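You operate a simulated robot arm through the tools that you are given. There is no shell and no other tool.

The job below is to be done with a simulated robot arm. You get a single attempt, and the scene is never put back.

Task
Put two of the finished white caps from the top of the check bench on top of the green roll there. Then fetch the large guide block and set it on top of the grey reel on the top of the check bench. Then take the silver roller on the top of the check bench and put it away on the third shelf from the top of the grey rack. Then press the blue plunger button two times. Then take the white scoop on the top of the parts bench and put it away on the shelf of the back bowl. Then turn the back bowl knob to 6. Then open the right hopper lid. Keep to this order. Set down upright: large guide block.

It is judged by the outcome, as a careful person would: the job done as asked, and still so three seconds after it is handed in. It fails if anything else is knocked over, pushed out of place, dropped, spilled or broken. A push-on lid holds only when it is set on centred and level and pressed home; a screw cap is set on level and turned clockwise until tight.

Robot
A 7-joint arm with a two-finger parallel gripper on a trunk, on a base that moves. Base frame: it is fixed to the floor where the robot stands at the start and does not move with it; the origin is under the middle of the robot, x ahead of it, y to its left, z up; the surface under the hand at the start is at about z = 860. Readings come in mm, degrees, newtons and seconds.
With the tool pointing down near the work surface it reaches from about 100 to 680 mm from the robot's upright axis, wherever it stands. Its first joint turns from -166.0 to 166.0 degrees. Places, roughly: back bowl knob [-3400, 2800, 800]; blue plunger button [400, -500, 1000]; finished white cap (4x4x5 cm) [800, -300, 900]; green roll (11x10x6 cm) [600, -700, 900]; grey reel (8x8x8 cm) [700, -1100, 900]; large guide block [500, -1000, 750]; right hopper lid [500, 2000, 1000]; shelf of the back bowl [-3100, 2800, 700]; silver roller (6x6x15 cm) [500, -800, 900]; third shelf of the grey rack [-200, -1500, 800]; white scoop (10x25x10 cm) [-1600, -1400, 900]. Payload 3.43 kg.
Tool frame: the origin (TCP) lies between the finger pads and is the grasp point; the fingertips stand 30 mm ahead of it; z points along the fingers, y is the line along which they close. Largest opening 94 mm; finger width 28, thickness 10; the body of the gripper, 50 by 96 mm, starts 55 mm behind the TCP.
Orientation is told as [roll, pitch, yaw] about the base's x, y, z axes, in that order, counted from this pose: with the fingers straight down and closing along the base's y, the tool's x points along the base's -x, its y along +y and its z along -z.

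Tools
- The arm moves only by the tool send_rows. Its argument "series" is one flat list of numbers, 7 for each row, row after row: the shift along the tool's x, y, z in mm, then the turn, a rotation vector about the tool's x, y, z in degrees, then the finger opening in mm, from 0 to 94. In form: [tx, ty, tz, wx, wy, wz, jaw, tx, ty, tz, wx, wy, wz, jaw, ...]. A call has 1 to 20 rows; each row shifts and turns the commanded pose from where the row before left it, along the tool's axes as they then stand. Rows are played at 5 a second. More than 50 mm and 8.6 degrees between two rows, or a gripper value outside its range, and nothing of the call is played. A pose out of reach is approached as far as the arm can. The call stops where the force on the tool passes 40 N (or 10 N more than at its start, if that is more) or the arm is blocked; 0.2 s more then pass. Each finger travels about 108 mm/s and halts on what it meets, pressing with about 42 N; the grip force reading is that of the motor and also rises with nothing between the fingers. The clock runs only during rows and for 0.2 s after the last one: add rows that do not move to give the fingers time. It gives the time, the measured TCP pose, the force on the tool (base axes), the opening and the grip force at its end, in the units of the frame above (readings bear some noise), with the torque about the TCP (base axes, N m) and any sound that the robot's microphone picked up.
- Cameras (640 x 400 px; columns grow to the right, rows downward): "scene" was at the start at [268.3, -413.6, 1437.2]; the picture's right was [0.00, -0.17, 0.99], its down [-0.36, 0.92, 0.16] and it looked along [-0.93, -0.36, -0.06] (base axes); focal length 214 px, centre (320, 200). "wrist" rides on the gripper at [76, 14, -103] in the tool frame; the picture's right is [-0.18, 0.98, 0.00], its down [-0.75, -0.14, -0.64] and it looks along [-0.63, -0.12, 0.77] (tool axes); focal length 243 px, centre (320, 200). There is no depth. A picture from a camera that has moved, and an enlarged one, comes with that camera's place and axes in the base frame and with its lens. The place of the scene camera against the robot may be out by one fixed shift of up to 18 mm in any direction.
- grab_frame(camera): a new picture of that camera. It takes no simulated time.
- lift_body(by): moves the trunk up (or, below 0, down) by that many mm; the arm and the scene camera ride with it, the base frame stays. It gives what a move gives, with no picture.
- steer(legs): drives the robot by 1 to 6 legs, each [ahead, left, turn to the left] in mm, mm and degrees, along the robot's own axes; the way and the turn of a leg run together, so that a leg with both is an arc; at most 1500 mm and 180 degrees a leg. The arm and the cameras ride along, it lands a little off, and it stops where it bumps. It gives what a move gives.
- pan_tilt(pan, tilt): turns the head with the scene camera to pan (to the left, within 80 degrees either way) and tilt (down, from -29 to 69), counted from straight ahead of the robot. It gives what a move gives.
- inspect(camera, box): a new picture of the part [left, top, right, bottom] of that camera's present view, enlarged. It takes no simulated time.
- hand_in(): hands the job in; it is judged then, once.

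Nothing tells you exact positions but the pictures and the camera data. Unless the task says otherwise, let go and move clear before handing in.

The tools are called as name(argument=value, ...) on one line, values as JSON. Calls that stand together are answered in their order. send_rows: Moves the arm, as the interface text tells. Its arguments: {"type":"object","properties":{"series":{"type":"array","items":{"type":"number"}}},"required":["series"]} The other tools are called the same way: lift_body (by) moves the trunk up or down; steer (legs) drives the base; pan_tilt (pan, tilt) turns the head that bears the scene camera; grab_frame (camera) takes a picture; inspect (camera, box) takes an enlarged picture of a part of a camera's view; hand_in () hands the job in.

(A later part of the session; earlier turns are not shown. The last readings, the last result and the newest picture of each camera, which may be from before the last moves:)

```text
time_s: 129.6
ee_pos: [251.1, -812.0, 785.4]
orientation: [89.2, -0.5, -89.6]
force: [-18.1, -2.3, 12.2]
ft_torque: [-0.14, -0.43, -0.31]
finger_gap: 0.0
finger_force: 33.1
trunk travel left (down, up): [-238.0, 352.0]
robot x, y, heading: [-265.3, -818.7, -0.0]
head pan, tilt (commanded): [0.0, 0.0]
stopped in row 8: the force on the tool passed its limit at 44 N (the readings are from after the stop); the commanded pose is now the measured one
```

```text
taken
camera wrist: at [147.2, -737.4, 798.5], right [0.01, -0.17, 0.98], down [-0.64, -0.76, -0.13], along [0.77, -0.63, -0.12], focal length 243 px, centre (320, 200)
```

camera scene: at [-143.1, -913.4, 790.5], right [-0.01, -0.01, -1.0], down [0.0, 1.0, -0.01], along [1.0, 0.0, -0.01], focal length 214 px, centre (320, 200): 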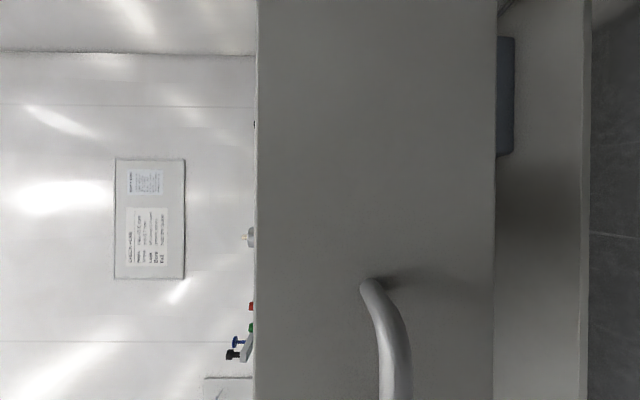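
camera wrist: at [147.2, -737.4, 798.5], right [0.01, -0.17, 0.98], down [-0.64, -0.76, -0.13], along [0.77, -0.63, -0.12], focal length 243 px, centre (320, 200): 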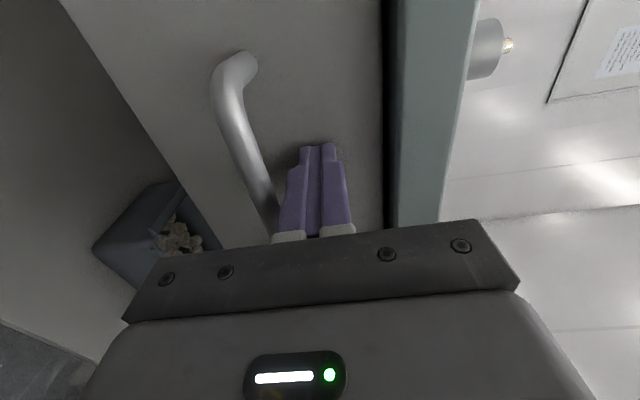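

The drawer is shut again. I'll back off, raise the trunk, and turn the hand back to pointing down.

send_rows(series=[0, 0, -20, 0, 0, 0, 0, 0, 0, -40, 0, 0, 0, 0, 0, 0, 0, 0, 0, 0, 0])

lift_body(by=300)

send_rows(series=[0, 0, 40, 0, 0, 0, 0, 0, 0, 40, 0, 0, 0, 0, 0, 0, 30, 0, 0, 0, 0, 0, 0, 0, 0, 0, -8.18, 0, 0, 0, 0, 0, 0, -8.18, 0, 0, 0, 0, 0, 0, -8.18, 0, 0, 0, 0, 0, 0, -8.18, 0, 0, 0, 0, 0, 0, -8.18, 0, 0, 0, 0, 0, 0, -8.18, 0, 0, 0, 0, 0, 0, -8.18, 0, 0, 0, 0, 0, 0, -8.18, 0, 0, 0, 0, 0, 0, -8.18, 0, 0, 0, 0, 0, 0, -8.18, 0, 0, 0, 0, 0, 0, -8.18, 0, 0, 0, 0, 0, 0, 0, 0])

send_rows(series=[0, 0, 0, 0, 8.18, 0, 0, 0, 0, 0, 0, 8.18, 0, 0, 0, 0, 0, 0, 8.18, 0, 0, 0, 0, 0, 0, 8.18, 0, 0, 0, 0, 0, 0, 8.18, 0, 20, 0, 0, 0, 0, 8.18, 0, 30, 0, 0, 0, 0, 8.18, 0, 40, 0, 0, 0, 0, 8.18, 0, 50, 0, 0, 0, 0, 8.18, 0, 60, 0, 0, 0, 0, 8.18, 0, 60, 0, 0, 0, 0, 8.18, 0, 60, 0, 0, 0, 0, 0, 0, 60])

grab_frame(camera="scene")

```text
time_s: 130.4
ee_pos: [194.5, -811.6, 784.9]
orientation: [88.9, -0.6, -89.6]
force: [-0.1, -0.2, 0.0]
ft_torque: [-0.02, -0.03, -0.02]
finger_gap: 0.0
finger_force: 33.3
trunk travel left (down, up): [-238.0, 352.0]
robot x, y, heading: [-259.7, -817.3, -0.0]
head pan, tilt (commanded): [0.0, 0.0]
```

```text
time_s: 133.4
ee_pos: [194.9, -812.6, 1084.9]
orientation: [88.9, -0.6, -89.6]
force: [0.3, -0.7, -0.1]
ft_torque: [0.01, 0.01, 0.01]
finger_gap: 0.0
finger_force: 32.5
trunk travel left (down, up): [-538.0, 52.0]
robot x, y, heading: [-267.3, -818.0, -0.0]
head pan, tilt (commanded): [0.0, 0.0]
```

```text
time_s: 136.6
ee_pos: [304.8, -811.6, 1084.9]
orientation: [-33.3, -88.8, 33.7]
force: [0.5, 0.2, -0.2]
ft_torque: [-0.03, 0.04, 0.04]
finger_gap: 0.0
finger_force: 33.1
trunk travel left (down, up): [-538.0, 52.0]
robot x, y, heading: [-265.7, -822.7, 0.1]
head pan, tilt (commanded): [0.0, 0.0]
```

```text
time_s: 139.2
ee_pos: [302.7, -811.8, 1082.8]
orientation: [-0.5, 1.0, 0.4]
force: [0.6, 0.1, 1.3]
ft_torque: [0.05, 0.0, -0.03]
finger_gap: 60.1
finger_force: 0.0
trunk travel left (down, up): [-538.0, 52.0]
robot x, y, heading: [-262.5, -817.5, 0.1]
head pan, tilt (commanded): [0.0, 0.0]
```

```text
taken
camera scene: at [407.6, -799.2, 1124.0], right [0.01, -1.0, 0.01], down [-1.0, -0.01, 0.02], along [-0.02, -0.01, -1.0], focal length 214 px, centre (320, 200)
```

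scene: 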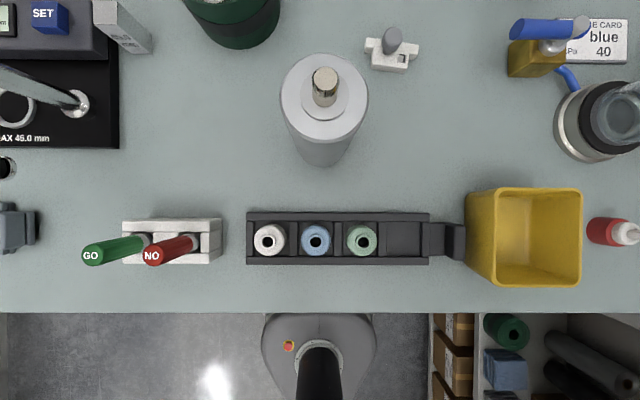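

The drawer is closed and nothing else moved. Before taking the white block, I'll check the far benches for any similar guide blocks.

inspect(camera="scene", box=[350, 15, 440, 80])

pan_tilt(pan=-60, tilt=60)

grab_frame(camera="scene")

```text
6.15 times, centred on (395, 48) of scene
camera zoom: at [407.6, -799.2, 1124.0], right [0.01, -1.0, 0.01], down [-1.0, -0.01, 0.02], along [-0.02, -0.01, -1.0], focal length 1320 px, centre (-142, 1138)
```

zoom: 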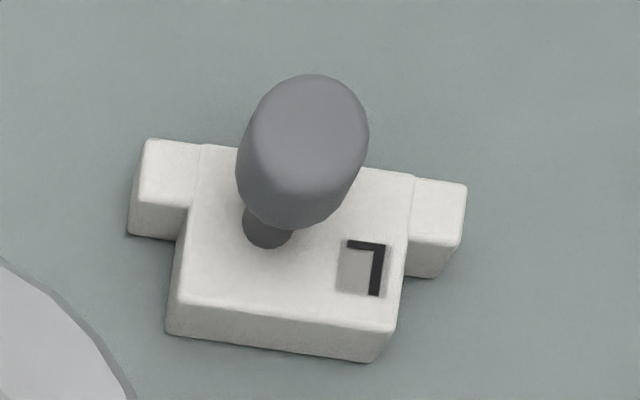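

```text
time_s: 140.5
ee_pos: [304.6, -811.2, 1082.3]
orientation: [-0.5, 1.0, 0.4]
force: [-0.1, 0.4, -0.3]
ft_torque: [0.0, 0.01, 0.01]
finger_gap: 59.7
finger_force: 0.2
trunk travel left (down, up): [-538.0, 52.0]
robot x, y, heading: [-266.3, -816.3, 0.0]
head pan, tilt (commanded): [-60.0, 60.0]
```

```text
taken
camera scene: at [318.7, -856.9, 1182.5], right [0.02, -0.49, 0.87], down [-0.5, 0.75, 0.43], along [-0.87, -0.44, -0.23], focal length 214 px, centre (320, 200)
```

scene: 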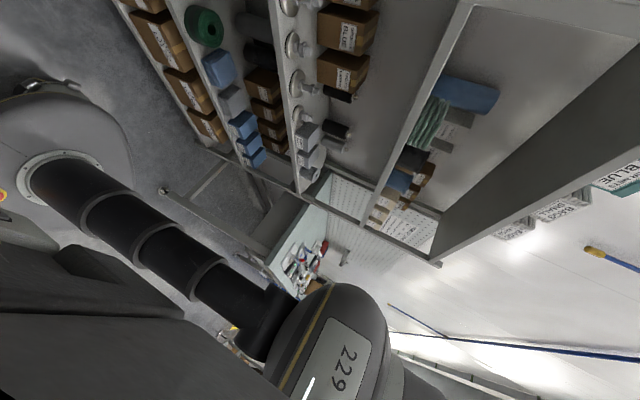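

The block is marked with an "L" (seen upside down), so it's the large guide block, with its knob axis at about (573, -885) and knob top near z 906. I'll reposition the robot so both it and the grey reel are in reach.

pan_tilt(pan=0, tilt=0)

send_rows(series=[0, 0, -40, 0, -1.0, 0, 60, 0, 0, -40, 0.5, 0, 0, 60, 0, 0, -40, 0, 0, 0, 60, 0, 0, 0, 0, 0, 0, 60])

lift_body(by=-130)

steer(legs=[[0, -145, 0], [290, 0, 0]])

grab_frame(camera="scene")

grab_frame(camera="wrist")

```text
time_s: 141.8
ee_pos: [304.6, -811.2, 1083.1]
orientation: [-0.5, 1.0, 0.4]
force: [0.1, 0.2, 0.1]
ft_torque: [0.01, 0.01, 0.02]
finger_gap: 60.1
finger_force: 0.0
trunk travel left (down, up): [-538.0, 52.0]
robot x, y, heading: [-265.4, -819.4, 0.3]
head pan, tilt (commanded): [0.0, 0.0]
```

```text
time_s: 142.8
ee_pos: [304.1, -807.9, 1202.6]
orientation: [-1.0, 0.0, 0.3]
force: [0.6, 0.0, 0.2]
ft_torque: [0.0, 0.0, -0.01]
finger_gap: 60.1
finger_force: 0.0
trunk travel left (down, up): [-538.0, 52.0]
robot x, y, heading: [-264.6, -820.3, 0.0]
head pan, tilt (commanded): [0.0, 0.0]
```

```text
time_s: 144.4
ee_pos: [303.3, -808.8, 1072.8]
orientation: [-1.0, -0.1, 0.4]
force: [0.7, -1.5, -0.3]
ft_torque: [0.01, 0.02, 0.01]
finger_gap: 60.2
finger_force: 0.1
trunk travel left (down, up): [-408.0, 182.0]
robot x, y, heading: [-264.4, -817.5, -0.1]
head pan, tilt (commanded): [0.0, 0.0]
```

```text
time_s: 147.4
ee_pos: [595.6, -949.1, 1071.9]
orientation: [-1.0, -0.1, 0.7]
force: [0.6, -0.4, -0.4]
ft_torque: [0.01, 0.01, -0.01]
finger_gap: 60.1
finger_force: 0.1
trunk travel left (down, up): [-408.0, 182.0]
robot x, y, heading: [28.3, -960.9, 0.1]
head pan, tilt (commanded): [0.0, 0.0]
```

```text
taken
camera scene: at [698.7, -936.4, 1114.8], right [0.01, -1.0, 0.02], down [-1.0, -0.01, 0.0], along [0.0, -0.02, -1.0], focal length 214 px, centre (320, 200)
```

scene: 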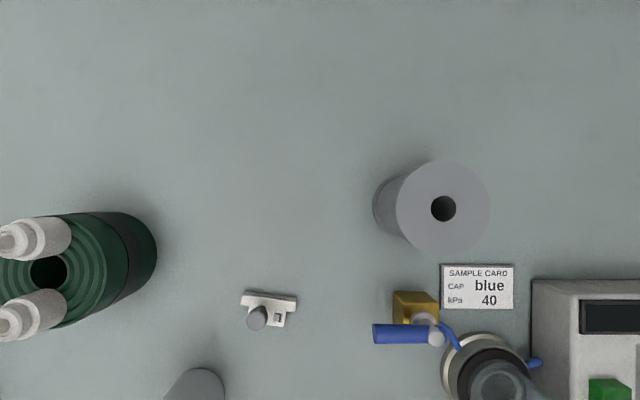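

```text
taken
camera wrist: at [518.0, -935.1, 1173.1], right [0.17, 0.98, -0.02], down [0.76, -0.12, 0.64], along [0.63, -0.12, -0.76], focal length 243 px, centre (320, 200)
```

wrist: 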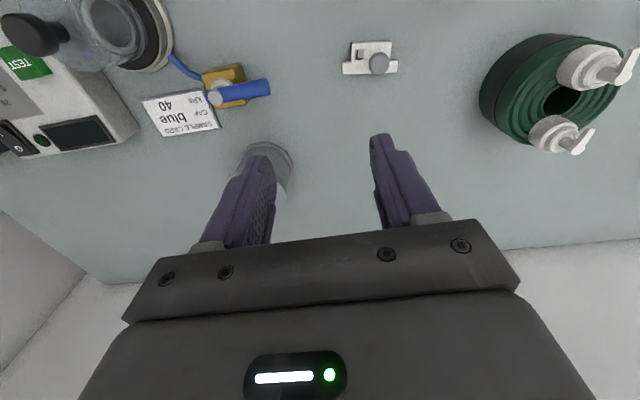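

The caps are still in place. I'll level the hand and move above the block.

send_rows(series=[7.4, 21.4, 20, -1.0, 0, -0.6, 60, 7.4, 21.4, 20, 0, 0, 0, 60, 7.4, 21.4, 20, 0, 0, 0, 60, 0, 0, 0, 0, 0, 0, 60])

grab_frame(camera="wrist")

inspect(camera="wrist", box=[260, 60, 380, 160])

```text
time_s: 148.4
ee_pos: [569.2, -887.0, 1013.2]
orientation: [0.0, 0.1, 1.4]
force: [0.4, -0.1, -0.3]
ft_torque: [0.02, -0.02, -0.03]
finger_gap: 60.1
finger_force: 0.1
trunk travel left (down, up): [-408.0, 182.0]
robot x, y, heading: [32.4, -960.0, 0.6]
head pan, tilt (commanded): [0.0, 0.0]
```

```text
taken
camera wrist: at [492.4, -875.6, 1113.6], right [0.16, 0.99, 0.0], down [0.76, -0.12, 0.64], along [0.63, -0.1, -0.77], focal length 243 px, centre (320, 200)
```

wrist: 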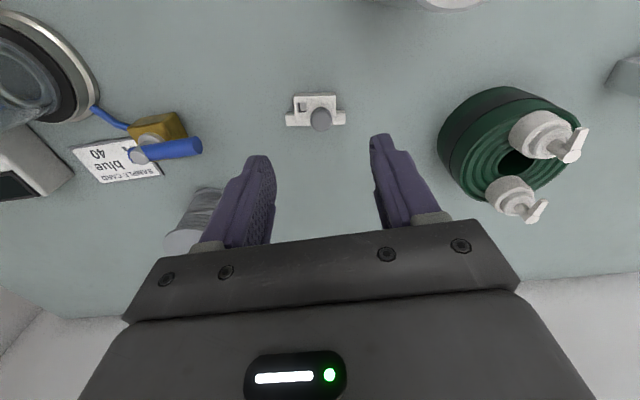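

```text
4.00 times, centred on (320, 110) of wrist
camera zoom: at [492.4, -875.6, 1113.6], right [0.16, 0.99, 0.0], down [0.76, -0.12, 0.64], along [0.63, -0.1, -0.77], focal length 970 px, centre (320, 560)
```

zoom: 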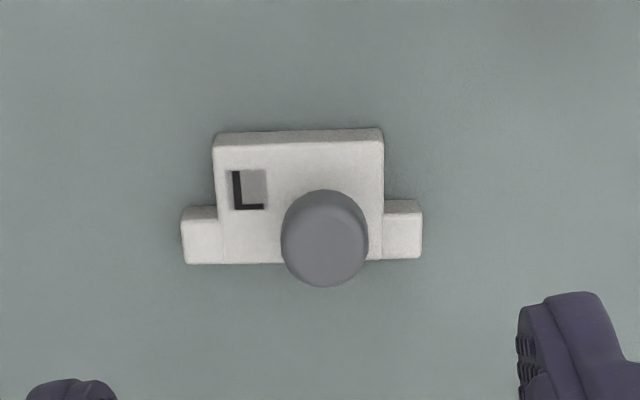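

The "L" mark is confirmed. I'll lower around the knob, checking alignment halfway.

send_rows(series=[-5.5, -0.8, 30, 0, 0, 0, 60, 0, 0, 30, 0, 0, 0, 60, 0, 0, 0, 0, 0, 0, 60])

grab_frame(camera="wrist")

```text
time_s: 149.2
ee_pos: [577.0, -887.2, 950.6]
orientation: [0.1, 0.0, 1.4]
force: [1.0, -0.2, 0.5]
ft_torque: [-0.04, 0.02, 0.02]
finger_gap: 59.9
finger_force: 0.1
trunk travel left (down, up): [-408.0, 182.0]
robot x, y, heading: [27.4, -961.8, 0.3]
head pan, tilt (commanded): [0.0, 0.0]
```

```text
taken
camera wrist: at [497.7, -875.5, 1051.6], right [0.16, 0.99, 0.0], down [0.76, -0.12, 0.64], along [0.63, -0.1, -0.77], focal length 243 px, centre (320, 200)
```

wrist: 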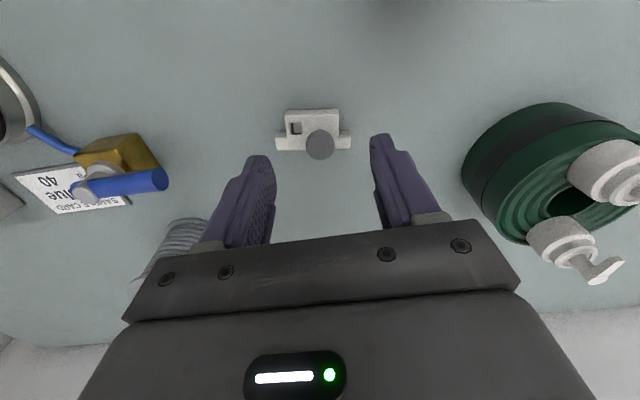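

send_rows(series=[1.5, 0, 25, 0, 0, 0, 60, 0, 0, 20, 0, 0, 0, 60, 0, 0, 0, 0, 0, 0, 60])

inspect(camera="wrist", box=[200, 90, 440, 260])

```text
time_s: 150.0
ee_pos: [575.0, -884.9, 907.5]
orientation: [0.0, -0.1, 1.3]
force: [-0.9, -0.4, -0.4]
ft_torque: [-0.01, 0.02, 0.0]
finger_gap: 59.9
finger_force: 0.1
trunk travel left (down, up): [-408.0, 182.0]
robot x, y, heading: [25.6, -963.9, 0.0]
head pan, tilt (commanded): [0.0, 0.0]
```

```text
2.35 times, centred on (320, 175) of wrist
camera zoom: at [497.2, -874.3, 1007.6], right [0.16, 0.99, 0.0], down [0.76, -0.12, 0.64], along [0.63, -0.1, -0.77], focal length 571 px, centre (320, 259)
```

zoom: 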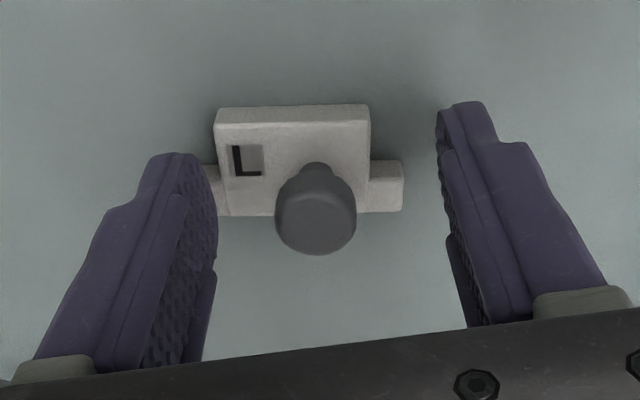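

The knob sits between the fingers. I'll shift 2 mm and close.

send_rows(series=[1, -2, 0, 0, 0, 0, 60, 0, 0, 0, 0, 0, 0, 35, 0, 0, 0, 0, 0, 0, 15, 0, 0, 0, 0, 0, 0, 5, 0, 0, 0, 0, 0, 0, 5, 0, 0, 0, 0, 0, 0, 5])

inspect(camera="wrist", box=[200, 90, 440, 260])

```text
time_s: 151.4
ee_pos: [574.9, -888.1, 907.4]
orientation: [0.0, -0.1, 1.4]
force: [-0.4, 1.0, 0.3]
ft_torque: [0.0, -0.01, -0.01]
finger_gap: 19.1
finger_force: 41.5
trunk travel left (down, up): [-408.0, 182.0]
robot x, y, heading: [27.1, -962.5, 0.4]
head pan, tilt (commanded): [0.0, 0.0]
```

```text
2.35 times, centred on (320, 175) of wrist
camera zoom: at [496.5, -876.9, 1008.6], right [0.16, 0.99, 0.0], down [0.76, -0.12, 0.64], along [0.63, -0.1, -0.77], focal length 571 px, centre (320, 259)
```

zoom: 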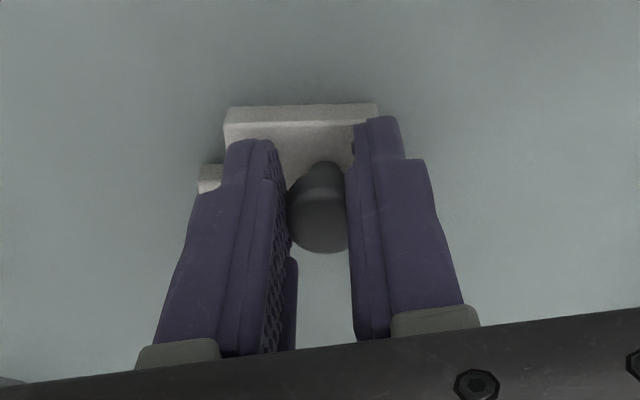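

Firm grip on the knob (19 mm). I'll lift it and drive a little forward for reach to the reel.

send_rows(series=[0, 0, -15, 0, 0, 0, 5, 0, 0, -35, 0, 0, 0, 5, 0, 0, -40, 0, 0, 0, 5, 0, 0, -40, 0, 0, 0, 5, 0, 0, -30, 0, 0, 0, 5, 0, 0, 0, 0, 0, 0, 5])

steer(legs=[[20, 0, 0]])

grab_frame(camera="wrist")

grab_frame(camera="scene")

```text
time_s: 152.8
ee_pos: [571.8, -888.6, 1068.4]
orientation: [-0.1, 0.0, 1.3]
force: [0.4, 0.3, -0.9]
ft_torque: [0.01, 0.01, 0.0]
finger_gap: 19.2
finger_force: 41.9
trunk travel left (down, up): [-408.0, 182.0]
robot x, y, heading: [27.5, -963.6, 0.5]
head pan, tilt (commanded): [0.0, 0.0]
```

```text
time_s: 153.6
ee_pos: [592.8, -888.4, 1067.0]
orientation: [0.0, 0.0, 1.2]
force: [0.4, -0.5, -0.9]
ft_torque: [-0.03, 0.04, -0.01]
finger_gap: 19.2
finger_force: 42.4
trunk travel left (down, up): [-408.0, 182.0]
robot x, y, heading: [49.7, -961.1, 0.2]
head pan, tilt (commanded): [0.0, 0.0]
```

```text
taken
camera wrist: at [515.3, -876.3, 1168.2], right [0.16, 0.99, 0.0], down [0.76, -0.12, 0.64], along [0.63, -0.11, -0.77], focal length 243 px, centre (320, 200)
```

wrist: 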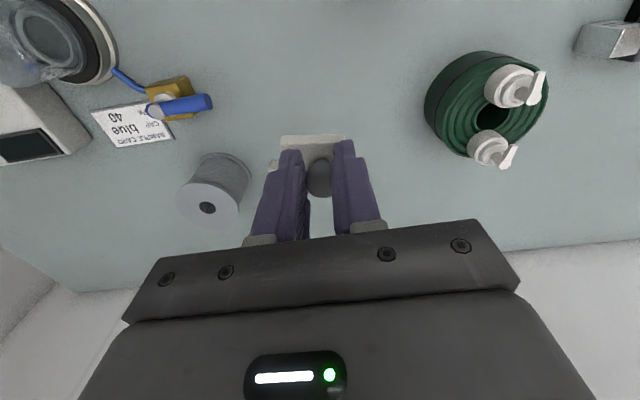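

```text
taken
camera scene: at [696.1, -874.6, 1109.5], right [0.02, -1.0, 0.0], down [-1.0, -0.02, 0.0], along [0.0, 0.0, -1.0], focal length 214 px, centre (320, 200)
```

scene: 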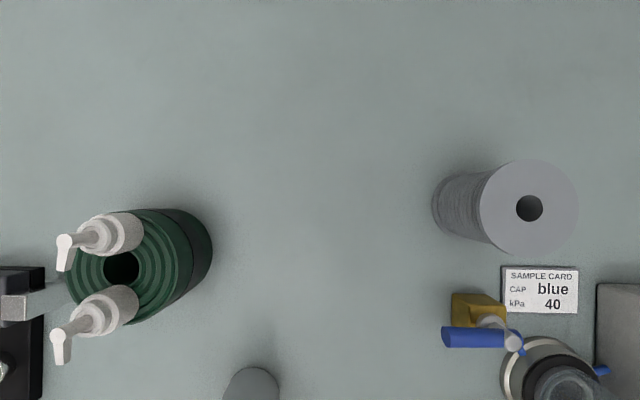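

Next I'll carry the block above the grey reel, near (696, -1050), and refine.

send_rows(series=[-20, -32, 0, 0, 0, 0, 5, -20, -32, 0, 0, 0, 0, 5, -20, -32, 0, 0, 0, 0, 5, -20, -32, 0, 0, 0, 0, 5, -19.6, -32, 0, 0, 0, 0, 5, 0, 0, 0, 0, 0, 0, 5])

grab_frame(camera="wrist")

inspect(camera="wrist", box=[230, 30, 410, 170])

```text
time_s: 155.0
ee_pos: [696.6, -1045.4, 1069.9]
orientation: [-0.1, 0.0, 1.2]
force: [-0.2, -0.8, 0.8]
ft_torque: [0.0, 0.01, -0.02]
finger_gap: 19.1
finger_force: 42.0
trunk travel left (down, up): [-408.0, 182.0]
robot x, y, heading: [47.4, -962.0, 0.6]
head pan, tilt (commanded): [0.0, 0.0]
```

```text
taken
camera wrist: at [619.4, -1033.7, 1171.9], right [0.16, 0.99, 0.0], down [0.76, -0.12, 0.64], along [0.63, -0.1, -0.77], focal length 243 px, centre (320, 200)
```

wrist: 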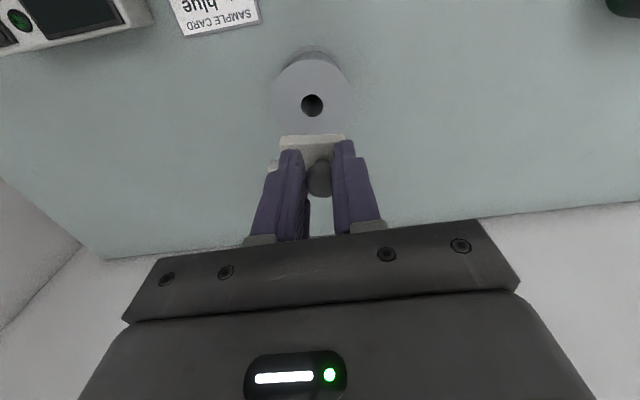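

```text
2.86 times, centred on (320, 100) of wrist
camera zoom: at [619.4, -1033.7, 1171.9], right [0.16, 0.99, 0.0], down [0.76, -0.12, 0.64], along [0.63, -0.1, -0.77], focal length 693 px, centre (320, 486)
```

zoom: 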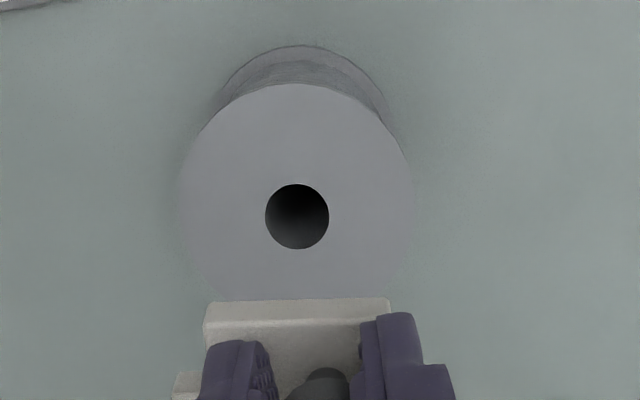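

The reel's centre is (697, -1054) with its top at about z 932. I'll align the block's body over it and lower to just above.

send_rows(series=[-5, -2.4, 20, 0, 0, 0, 5, 0, 0, 30, 0, 0, 0, 5, 0, 0, 26, 0, 0, 0, 5, 0, 0, 0, 0, 0, 0, 5])

inspect(camera="wrist", box=[220, 30, 420, 220])

```text
time_s: 156.0
ee_pos: [700.2, -1047.9, 993.3]
orientation: [-0.2, 0.0, 1.2]
force: [-0.2, -0.4, -0.4]
ft_torque: [0.01, -0.01, 0.05]
finger_gap: 19.4
finger_force: 42.2
trunk travel left (down, up): [-408.0, 182.0]
robot x, y, heading: [49.8, -962.7, 0.5]
head pan, tilt (commanded): [0.0, 0.0]
```

```text
2.11 times, centred on (320, 125) of wrist
camera zoom: at [622.5, -1036.5, 1093.7], right [0.16, 0.99, 0.0], down [0.76, -0.12, 0.64], along [0.63, -0.1, -0.77], focal length 511 px, centre (320, 358)
```

zoom: 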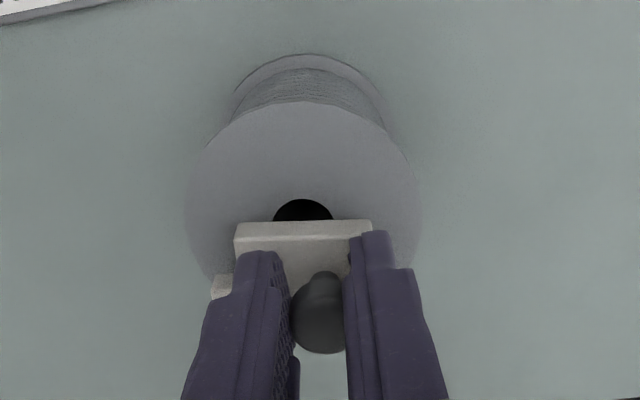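

The block's body sits about 8 mm too far back relative to the reel's centre. I'll correct that and check again.

send_rows(series=[8, 1, 0, 0, 0, 0, 5, 0, 0, 4, 0, 0, 0, 5, 0, 0, 0, 0, 0, 0, 5])

inspect(camera="wrist", box=[220, 30, 420, 220])

```text
time_s: 156.8
ee_pos: [692.4, -1046.3, 989.0]
orientation: [-0.1, 0.1, 1.2]
force: [-0.2, -0.4, -0.3]
ft_torque: [0.02, 0.01, 0.02]
finger_gap: 18.9
finger_force: 41.7
trunk travel left (down, up): [-408.0, 182.0]
robot x, y, heading: [46.0, -962.5, 0.5]
head pan, tilt (commanded): [0.0, 0.0]
```

```text
2.11 times, centred on (320, 125) of wrist
camera zoom: at [614.4, -1035.0, 1089.5], right [0.16, 0.99, 0.0], down [0.76, -0.12, 0.64], along [0.63, -0.1, -0.77], focal length 511 px, centre (320, 358)
```

zoom: 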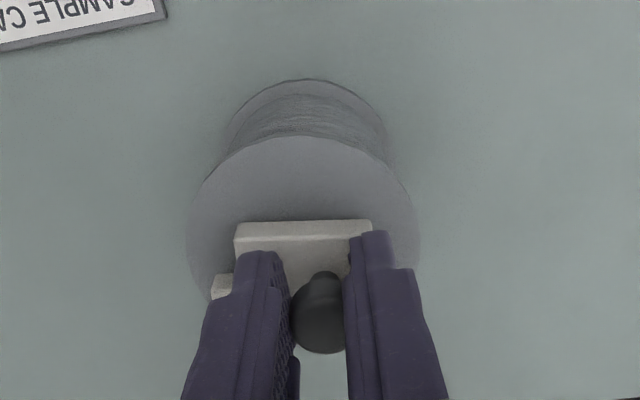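

Well centred now. I'll lower in small steps until contact.

send_rows(series=[0, 0, 3, 0, 0, 0, 5, 0, 0, 0, 0, 0, 0, 5])

send_rows(series=[0, 0, 1.5, 0, 0, 0, 5, 0, 0, 0, 0, 0, 0, 5])

send_rows(series=[0, 0, 1.5, 0, 0, 0, 5, 0, 0, 0, 0, 0, 0, 5])

send_rows(series=[0, 0, 1.5, 0, 0, 0, 5, 0, 0, 0, 0, 0, 0, 5])

```text
time_s: 157.4
ee_pos: [692.1, -1047.0, 984.0]
orientation: [0.0, 0.0, 1.2]
force: [0.5, -0.4, -0.2]
ft_torque: [-0.01, -0.03, 0.0]
finger_gap: 19.2
finger_force: 42.1
trunk travel left (down, up): [-408.0, 182.0]
robot x, y, heading: [51.1, -964.5, 0.3]
head pan, tilt (commanded): [0.0, 0.0]
```

```text
time_s: 158.0
ee_pos: [692.7, -1045.7, 984.2]
orientation: [0.1, 0.0, 1.2]
force: [0.9, -0.7, -0.1]
ft_torque: [0.01, 0.01, 0.02]
finger_gap: 19.3
finger_force: 42.1
trunk travel left (down, up): [-408.0, 182.0]
robot x, y, heading: [47.1, -961.7, 0.4]
head pan, tilt (commanded): [0.0, 0.0]
```

```text
time_s: 158.6
ee_pos: [691.9, -1046.4, 982.3]
orientation: [0.0, -0.1, 1.2]
force: [-0.2, 0.2, 0.8]
ft_torque: [-0.04, -0.01, 0.0]
finger_gap: 19.0
finger_force: 41.9
trunk travel left (down, up): [-408.0, 182.0]
robot x, y, heading: [48.0, -960.3, 0.4]
head pan, tilt (commanded): [0.0, 0.0]
```

```text
time_s: 159.2
ee_pos: [691.6, -1046.3, 981.5]
orientation: [-0.2, -0.4, 1.3]
force: [0.7, -0.1, 21.1]
ft_torque: [-0.03, -0.14, 0.02]
finger_gap: 19.5
finger_force: 41.6
trunk travel left (down, up): [-408.0, 182.0]
robot x, y, heading: [50.0, -962.9, 0.2]
head pan, tilt (commanded): [0.0, 0.0]
```

The block is down on the reel (21 N). I'll relieve slightly, release, and rise.

send_rows(series=[0, 0, -1, 0, 0, 0, 5, 0, 0, 0, 0, 0, 0, 16, 0, 0, 0, 0, 0, 0, 24, 0, 0, 0, 0, 0, 0, 34, 0, 0, 0, 0, 0, 0, 44, 0, 0, 0, 0, 0, 0, 44, 0, 0, -15, 0, 0, 0, 44, 0, 0, -35, 0, 0, 0, 44, 0, 0, -40, 0, 0, 0, 44, 0, 0, 0, 0, 0, 0, 44])

grab_frame(camera="wrist")

inspect(camera="wrist", box=[240, 20, 400, 150])

```text
time_s: 161.4
ee_pos: [690.8, -1046.7, 1073.2]
orientation: [-0.1, -0.1, 1.2]
force: [0.4, -0.4, 0.3]
ft_torque: [0.03, 0.03, 0.01]
finger_gap: 43.9
finger_force: 0.0
trunk travel left (down, up): [-408.0, 182.0]
robot x, y, heading: [46.7, -963.6, 0.4]
head pan, tilt (commanded): [0.0, 0.0]
```

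```text
taken
camera wrist: at [612.9, -1035.7, 1174.1], right [0.16, 0.99, 0.0], down [0.76, -0.12, 0.64], along [0.63, -0.1, -0.77], focal length 243 px, centre (320, 200)
```

wrist: 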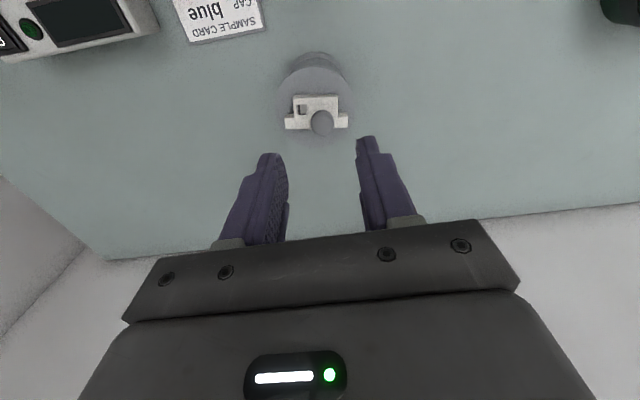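

```text
3.08 times, centred on (320, 85) of wrist
camera zoom: at [612.9, -1035.7, 1174.1], right [0.16, 0.99, 0.0], down [0.76, -0.12, 0.64], along [0.63, -0.1, -0.77], focal length 746 px, centre (320, 554)
```

zoom: 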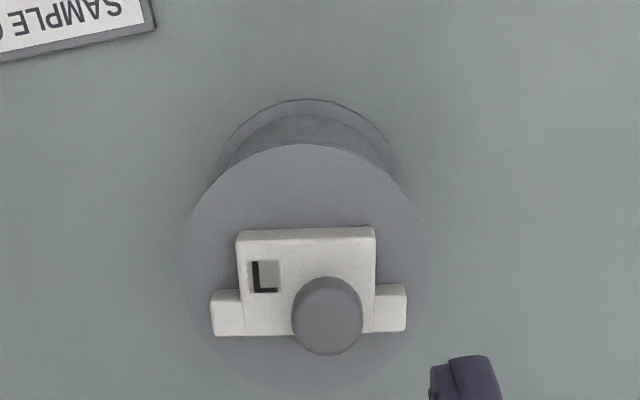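

The large guide block stands upright on the grey reel. Next is the silver roller at about (475, -813); first I want a good look at the grey rack's shelves, so I'll raise the hand and turn the head to it.

send_rows(series=[0, 0, -40, 0, 0, 0, 60, 40, 10, -30, 0, 0, 0, 70, 40, 20, 0, 0, 0, 0, 80, 40, 20, 0, 0, 0, 0, 80, 40, 20, 0, 0, 0, 0, 80, 40, 20, 0, 0, 0, 0, 80, 0, 0, 0, 0, 0, 0, 80])

steer(legs=[[-400, 0, -0.4], [0, 250, 0]])

pan_tilt(pan=-75, tilt=10)

grab_frame(camera="scene")

```text
refused: row 2 steps farther than a row can; nothing moved
```

```text
time_s: 165.2
ee_pos: [301.0, -804.4, 1072.5]
orientation: [-0.2, 0.0, 0.5]
force: [0.2, 0.3, 0.8]
ft_torque: [-0.03, 0.0, 0.03]
finger_gap: 44.1
finger_force: 0.1
trunk travel left (down, up): [-408.0, 182.0]
robot x, y, heading: [-341.0, -712.0, -0.2]
head pan, tilt (commanded): [0.0, 0.0]
```

```text
time_s: 166.7
ee_pos: [301.3, -804.6, 1072.7]
orientation: [0.0, 0.0, 0.4]
force: [-0.6, -0.9, 0.8]
ft_torque: [0.01, 0.04, 0.04]
finger_gap: 43.8
finger_force: 0.0
trunk travel left (down, up): [-408.0, 182.0]
robot x, y, heading: [-340.0, -713.8, -0.2]
head pan, tilt (commanded): [-75.0, 10.0]
```

```text
taken
camera scene: at [388.9, -882.9, 1181.5], right [0.0, -0.26, 0.97], down [-0.99, 0.16, 0.04], along [-0.17, -0.95, -0.26], focal length 214 px, centre (320, 200)
```

scene: 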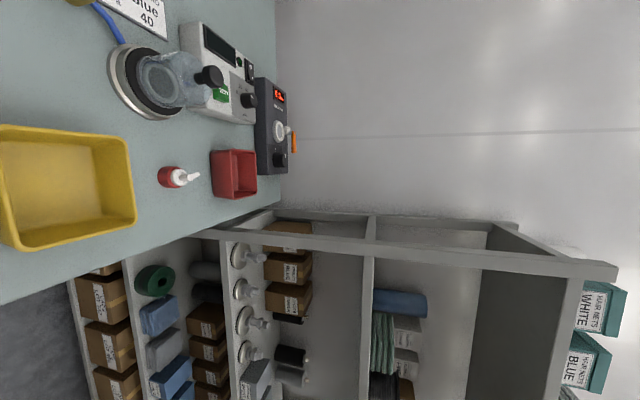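

The third shelf from the top is the one with the spouts on discs. I'll raise the hand and reposition for the roller, planning to grip it with the tool pitched 45° so it can also be set into the shelf.

send_rows(series=[0, 0, -30, 0, 0, 0, 80, 0, 0, -30, 0, 0, 0, 80, 0, 0, 0, 0, 0, 0, 80])

pan_tilt(pan=0, tilt=0)

steer(legs=[[0, -100, 0.2], [220, 0, 0]])

grab_frame(camera="wrist")

grab_frame(camera="scene")

```text
time_s: 167.5
ee_pos: [299.9, -805.7, 1134.3]
orientation: [0.0, 0.1, 0.4]
force: [0.5, 0.4, -0.5]
ft_torque: [-0.01, -0.02, 0.03]
finger_gap: 80.0
finger_force: 0.0
trunk travel left (down, up): [-408.0, 182.0]
robot x, y, heading: [-340.6, -712.8, -0.1]
head pan, tilt (commanded): [-75.0, 10.0]
```

```text
time_s: 169.0
ee_pos: [299.1, -805.2, 1135.3]
orientation: [0.0, 0.0, 0.5]
force: [-0.4, 0.1, 0.2]
ft_torque: [-0.02, 0.01, -0.04]
finger_gap: 80.0
finger_force: 0.0
trunk travel left (down, up): [-408.0, 182.0]
robot x, y, heading: [-338.3, -709.6, -0.0]
head pan, tilt (commanded): [0.0, 0.0]
```

```text
time_s: 171.4
ee_pos: [516.4, -908.2, 1135.8]
orientation: [0.0, 0.0, 0.3]
force: [0.1, -0.4, -0.3]
ft_torque: [0.03, 0.07, -0.05]
finger_gap: 80.1
finger_force: 0.0
trunk travel left (down, up): [-408.0, 182.0]
robot x, y, heading: [-123.1, -814.6, -0.7]
head pan, tilt (commanded): [0.0, 0.0]
```

```text
taken
camera wrist: at [438.7, -895.2, 1235.7], right [0.18, 0.98, 0.0], down [0.75, -0.14, 0.64], along [0.63, -0.12, -0.77], focal length 243 px, centre (320, 200)
```

wrist: 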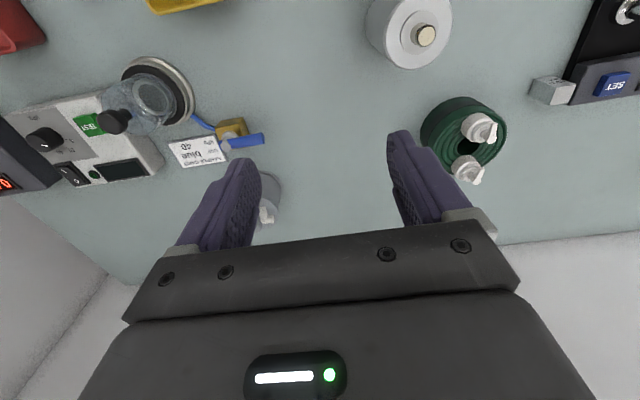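

```text
taken
camera scene: at [619.3, -896.7, 1177.0], right [0.01, -1.0, 0.0], down [-1.0, -0.01, 0.0], along [0.0, 0.0, -1.0], focal length 214 px, centre (320, 200)
```

scene: 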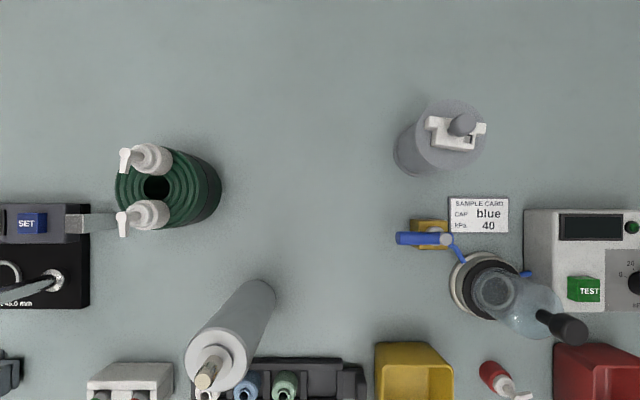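

Both earlier placements still look right. I'll move the hand to the near side of the roller and look at it.

send_rows(series=[34, 24, 5, 0, 0, 0, 80, 34, 24, 5, 0, 0, 0, 80, 34, 24, 5, 0, 0, 0, 80, 34, 24, 5, 0, 0, 0, 80, 0, 0, 0, 0, 0, 0, 80])

inspect(camera="wrist", box=[200, 60, 440, 220])

grab_frame(camera="scene")

```text
time_s: 172.6
ee_pos: [379.2, -814.3, 1118.8]
orientation: [0.0, 0.0, 0.2]
force: [-0.9, -0.1, 0.0]
ft_torque: [0.0, 0.01, 0.01]
finger_gap: 80.0
finger_force: 0.1
trunk travel left (down, up): [-408.0, 182.0]
robot x, y, heading: [-123.7, -810.2, -0.4]
head pan, tilt (commanded): [0.0, 0.0]
```

```text
2.50 times, centred on (320, 140) of wrist
camera zoom: at [301.2, -801.1, 1218.3], right [0.18, 0.98, 0.0], down [0.75, -0.14, 0.64], along [0.63, -0.12, -0.77], focal length 606 px, centre (320, 350)
```

zoom: 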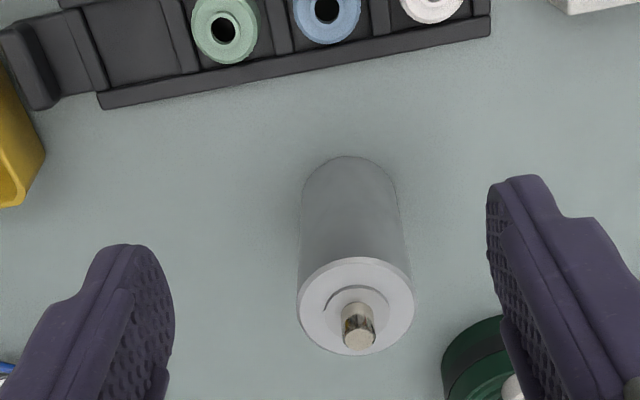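

```text
taken
camera scene: at [481.9, -802.5, 1159.9], right [0.01, -1.0, 0.0], down [-1.0, -0.01, 0.0], along [0.0, 0.0, -1.0], focal length 214 px, centre (320, 200)
```

scene: 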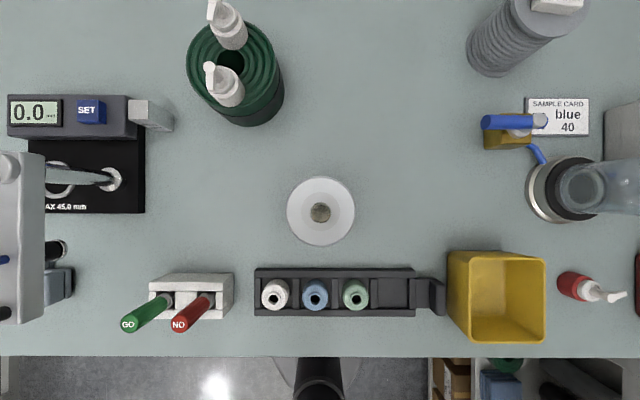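

The roller's axis is at about (476.5, -814.5), with its disc top at z 973. I'll pitch the tool to 45° on its near side.

send_rows(series=[0, 0, 0, 0, -7.5, 0, 85, 0, 0, 0, 0, -7.5, 0, 85, 0, 0, 0, 0, -7.5, 0, 85, 0, 0, 0, 0, -7.5, 0, 85, 0, 0, 0, 0, -7.5, 0, 85, 0, 0, 0, 0, -7.5, 0, 85, 0, 0, 0, 0, 0, 0, 85])

grab_frame(camera="wrist")

```text
time_s: 174.2
ee_pos: [378.7, -812.9, 1114.8]
orientation: [-0.2, -45.2, 0.3]
force: [0.7, 0.1, 0.3]
ft_torque: [-0.01, -0.03, 0.02]
finger_gap: 85.2
finger_force: 0.0
trunk travel left (down, up): [-408.0, 182.0]
robot x, y, heading: [-124.8, -813.7, -0.6]
head pan, tilt (commanded): [0.0, 0.0]
```

```text
taken
camera wrist: at [250.3, -800.1, 1132.2], right [0.12, 0.98, 0.13], down [0.08, -0.14, 0.99], along [0.99, -0.11, -0.09], focal length 243 px, centre (320, 200)
```

wrist: 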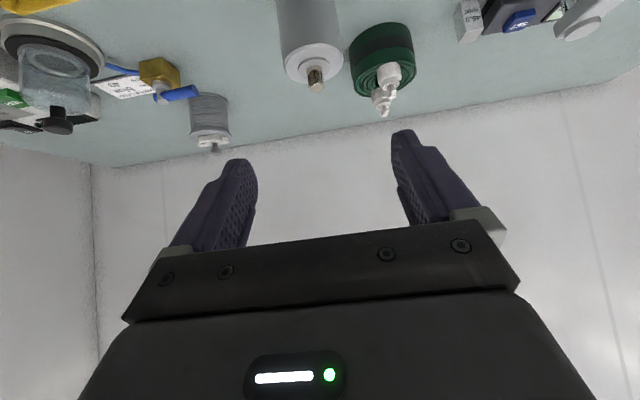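

send_rows(series=[22.4, -0.5, 31.3, 0, 0, 0, 85, 22.4, -0.5, 31.3, 0, 0, 0, 85, 22.4, -0.5, 31.3, 0, 0, 0, 85, 0, 0, 0, 0, 0, 0, 85])

grab_frame(camera="wrist")

grab_frame(camera="scene")

```text
time_s: 175.2
ee_pos: [399.8, -815.1, 1001.4]
orientation: [-0.1, -45.2, 0.5]
force: [-0.3, -0.4, -0.4]
ft_torque: [0.01, -0.01, -0.03]
finger_gap: 85.3
finger_force: 0.1
trunk travel left (down, up): [-408.0, 182.0]
robot x, y, heading: [-124.0, -812.3, -0.5]
head pan, tilt (commanded): [0.0, 0.0]
```

```text
taken
camera wrist: at [271.6, -801.4, 1019.7], right [0.12, 0.98, 0.13], down [0.08, -0.14, 0.99], along [0.99, -0.11, -0.09], focal length 243 px, centre (320, 200)
```

wrist: 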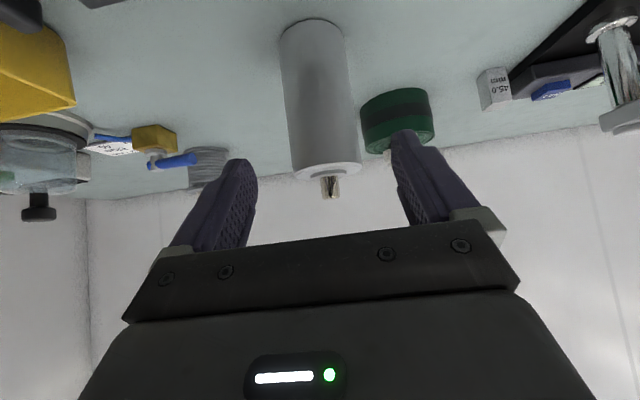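

```text
taken
camera scene: at [441.8, -802.8, 1111.4], right [0.01, -1.0, 0.0], down [-0.71, 0.0, -0.71], along [0.71, 0.0, -0.71], focal length 214 px, centre (320, 200)
```

scene: 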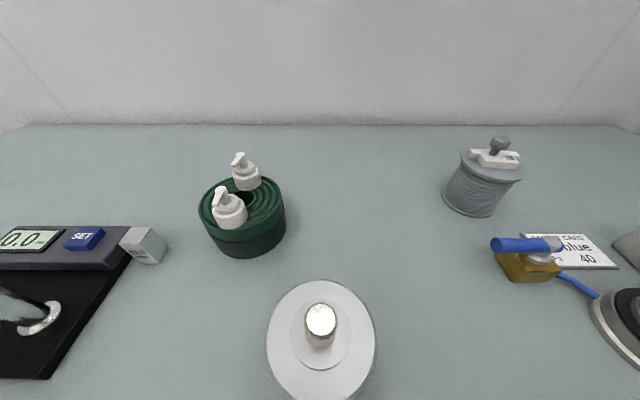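

The roller is centred between the fingers. I'll slide in along the tool axis.

send_rows(series=[0.6, 0.3, 33, 0, 0, 0, 85, 0.6, 0.3, 33, 0, 0, 0, 85, 0.6, 0.3, 33, 0, 0, 0, 85, 0, 0, 0, 0, 0, 0, 85])

grab_frame(camera="wrist")

grab_frame(camera="scene")

```text
time_s: 176.2
ee_pos: [466.4, -811.7, 931.0]
orientation: [-0.2, -45.0, 0.2]
force: [0.1, -0.2, -0.1]
ft_torque: [-0.04, -0.02, 0.0]
finger_gap: 85.1
finger_force: 0.0
trunk travel left (down, up): [-408.0, 182.0]
robot x, y, heading: [-124.9, -810.3, -0.7]
head pan, tilt (commanded): [0.0, 0.0]
```

```text
taken
camera wrist: at [337.6, -800.3, 947.8], right [0.12, 0.98, 0.13], down [0.08, -0.14, 0.99], along [0.99, -0.11, -0.1], focal length 243 px, centre (320, 200)
```

wrist: 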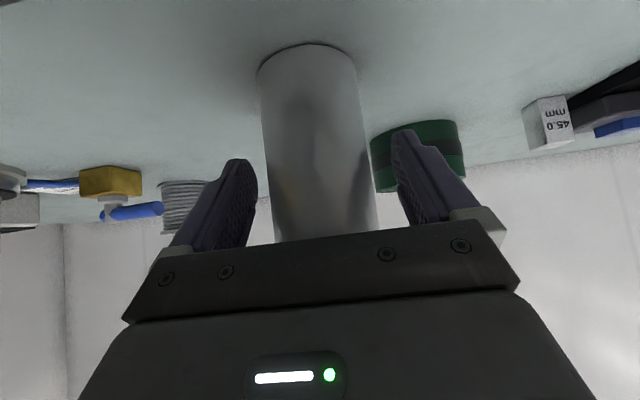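

```text
taken
camera scene: at [507.9, -801.7, 1039.4], right [0.01, -1.0, 0.0], down [-0.71, 0.0, -0.71], along [0.71, 0.0, -0.71], focal length 214 px, centre (320, 200)
```

scene: 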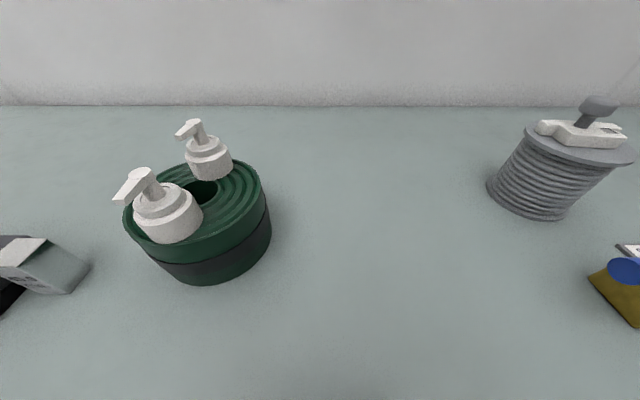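

Clear of contact and centred. Closing on the roller.

send_rows(series=[0, -0.8, 0, 0, 0, 0, 70, 0, 0, 0, 0, 0, 0, 55, 0, 0, 0, 0, 0, 0, 45, 0, 0, 0, 0, 0, 0, 40, 0, 0, 0, 0, 0, 0, 40, 0, 0, 0, 0, 0, 0, 40])

send_rows(series=[-3.5, 0, -3.5, 0, 0, 0, 40, -7, 0, -7, 0, 0, 0, 40, -14, 0, -14, 0, 0, 0, 40, 0, 0, 0, 0, 0, 0, 40])

grab_frame(camera="wrist")

```text
time_s: 177.6
ee_pos: [466.9, -813.2, 931.5]
orientation: [-0.1, -45.0, 0.3]
force: [-1.2, -1.1, 0.4]
ft_torque: [0.05, -0.01, 0.02]
finger_gap: 61.4
finger_force: 41.7
trunk travel left (down, up): [-408.0, 182.0]
robot x, y, heading: [-120.8, -811.3, -0.3]
head pan, tilt (commanded): [0.0, 0.0]
```

```text
time_s: 178.6
ee_pos: [465.0, -813.7, 965.1]
orientation: [-0.1, -45.0, 0.3]
force: [-0.7, 0.9, -3.0]
ft_torque: [0.01, 0.07, 0.0]
finger_gap: 61.4
finger_force: 41.8
trunk travel left (down, up): [-408.0, 182.0]
robot x, y, heading: [-125.9, -809.7, -0.6]
head pan, tilt (commanded): [0.0, 0.0]
```

```text
taken
camera wrist: at [337.1, -801.3, 983.0], right [0.12, 0.98, 0.13], down [0.08, -0.14, 0.99], along [0.99, -0.11, -0.1], focal length 243 px, centre (320, 200)
```

wrist: 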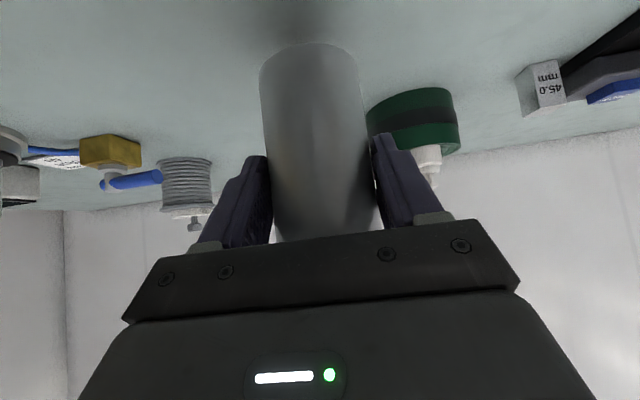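

The roller is held firmly (61 mm) and is light. I'll raise it high, back away, and turn towards the rack.

send_rows(series=[-21, 0, -21, 0, 0, 0, 40, -21, 0, -21, 0, 0, 0, 40, 0, 0, 0, 0, 0, 0, 40])

lift_body(by=110)

steer(legs=[[-200, 0, 0], [0, 230, 0], [0, 0, -90]])

grab_frame(camera="wrist")

grab_frame(camera="scene")

```text
time_s: 179.4
ee_pos: [465.7, -815.0, 1024.5]
orientation: [-0.1, -45.0, 0.3]
force: [0.0, 0.4, -4.3]
ft_torque: [-0.02, 0.06, 0.06]
finger_gap: 61.7
finger_force: 41.6
trunk travel left (down, up): [-408.0, 182.0]
robot x, y, heading: [-124.8, -813.3, -0.6]
head pan, tilt (commanded): [0.0, 0.0]
```

```text
time_s: 180.8
ee_pos: [467.0, -814.9, 1132.8]
orientation: [-0.1, -45.0, 0.4]
force: [0.0, -0.7, -4.1]
ft_torque: [-0.02, 0.05, -0.03]
finger_gap: 61.3
finger_force: 42.2
trunk travel left (down, up): [-518.0, 72.0]
robot x, y, heading: [-123.5, -808.7, -0.5]
head pan, tilt (commanded): [0.0, 0.0]
```

```text
time_s: 187.7
ee_pos: [-344.7, -1168.7, 1133.3]
orientation: [0.0, -44.9, -91.3]
force: [0.2, 0.3, -3.6]
ft_torque: [0.04, -0.02, 0.01]
finger_gap: 60.5
finger_force: 42.1
trunk travel left (down, up): [-518.0, 72.0]
robot x, y, heading: [-329.6, -579.9, -92.2]
head pan, tilt (commanded): [0.0, 0.0]
```

```text
taken
camera wrist: at [-330.1, -1043.9, 1150.8], right [0.98, -0.15, 0.13], down [-0.14, -0.08, 0.99], along [-0.14, -0.99, -0.1], focal length 243 px, centre (320, 200)
```

wrist: 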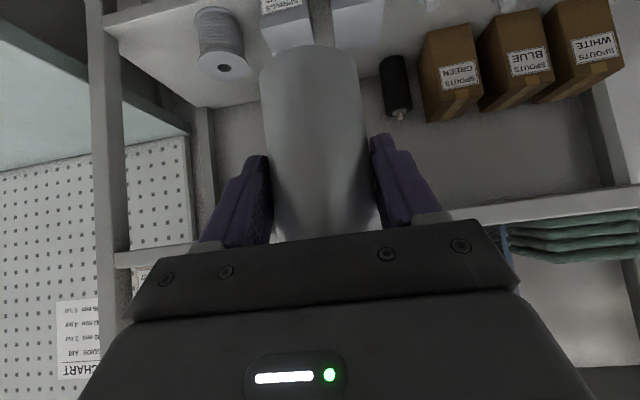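

```text
taken
camera scene: at [-354.0, -1207.4, 1242.2], right [-1.0, 0.02, 0.0], down [0.02, 0.71, -0.71], along [-0.02, -0.71, -0.71], focal length 214 px, centre (320, 200)
```

scene: 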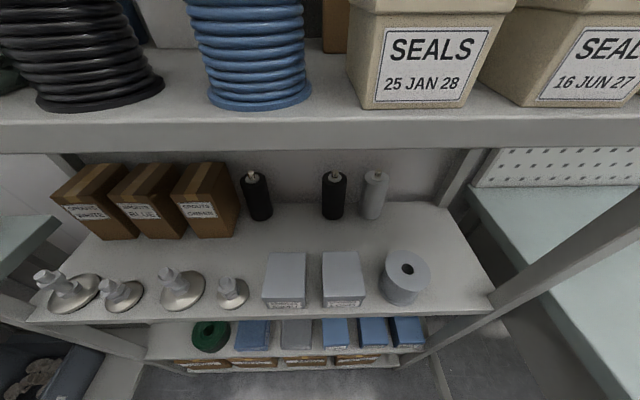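

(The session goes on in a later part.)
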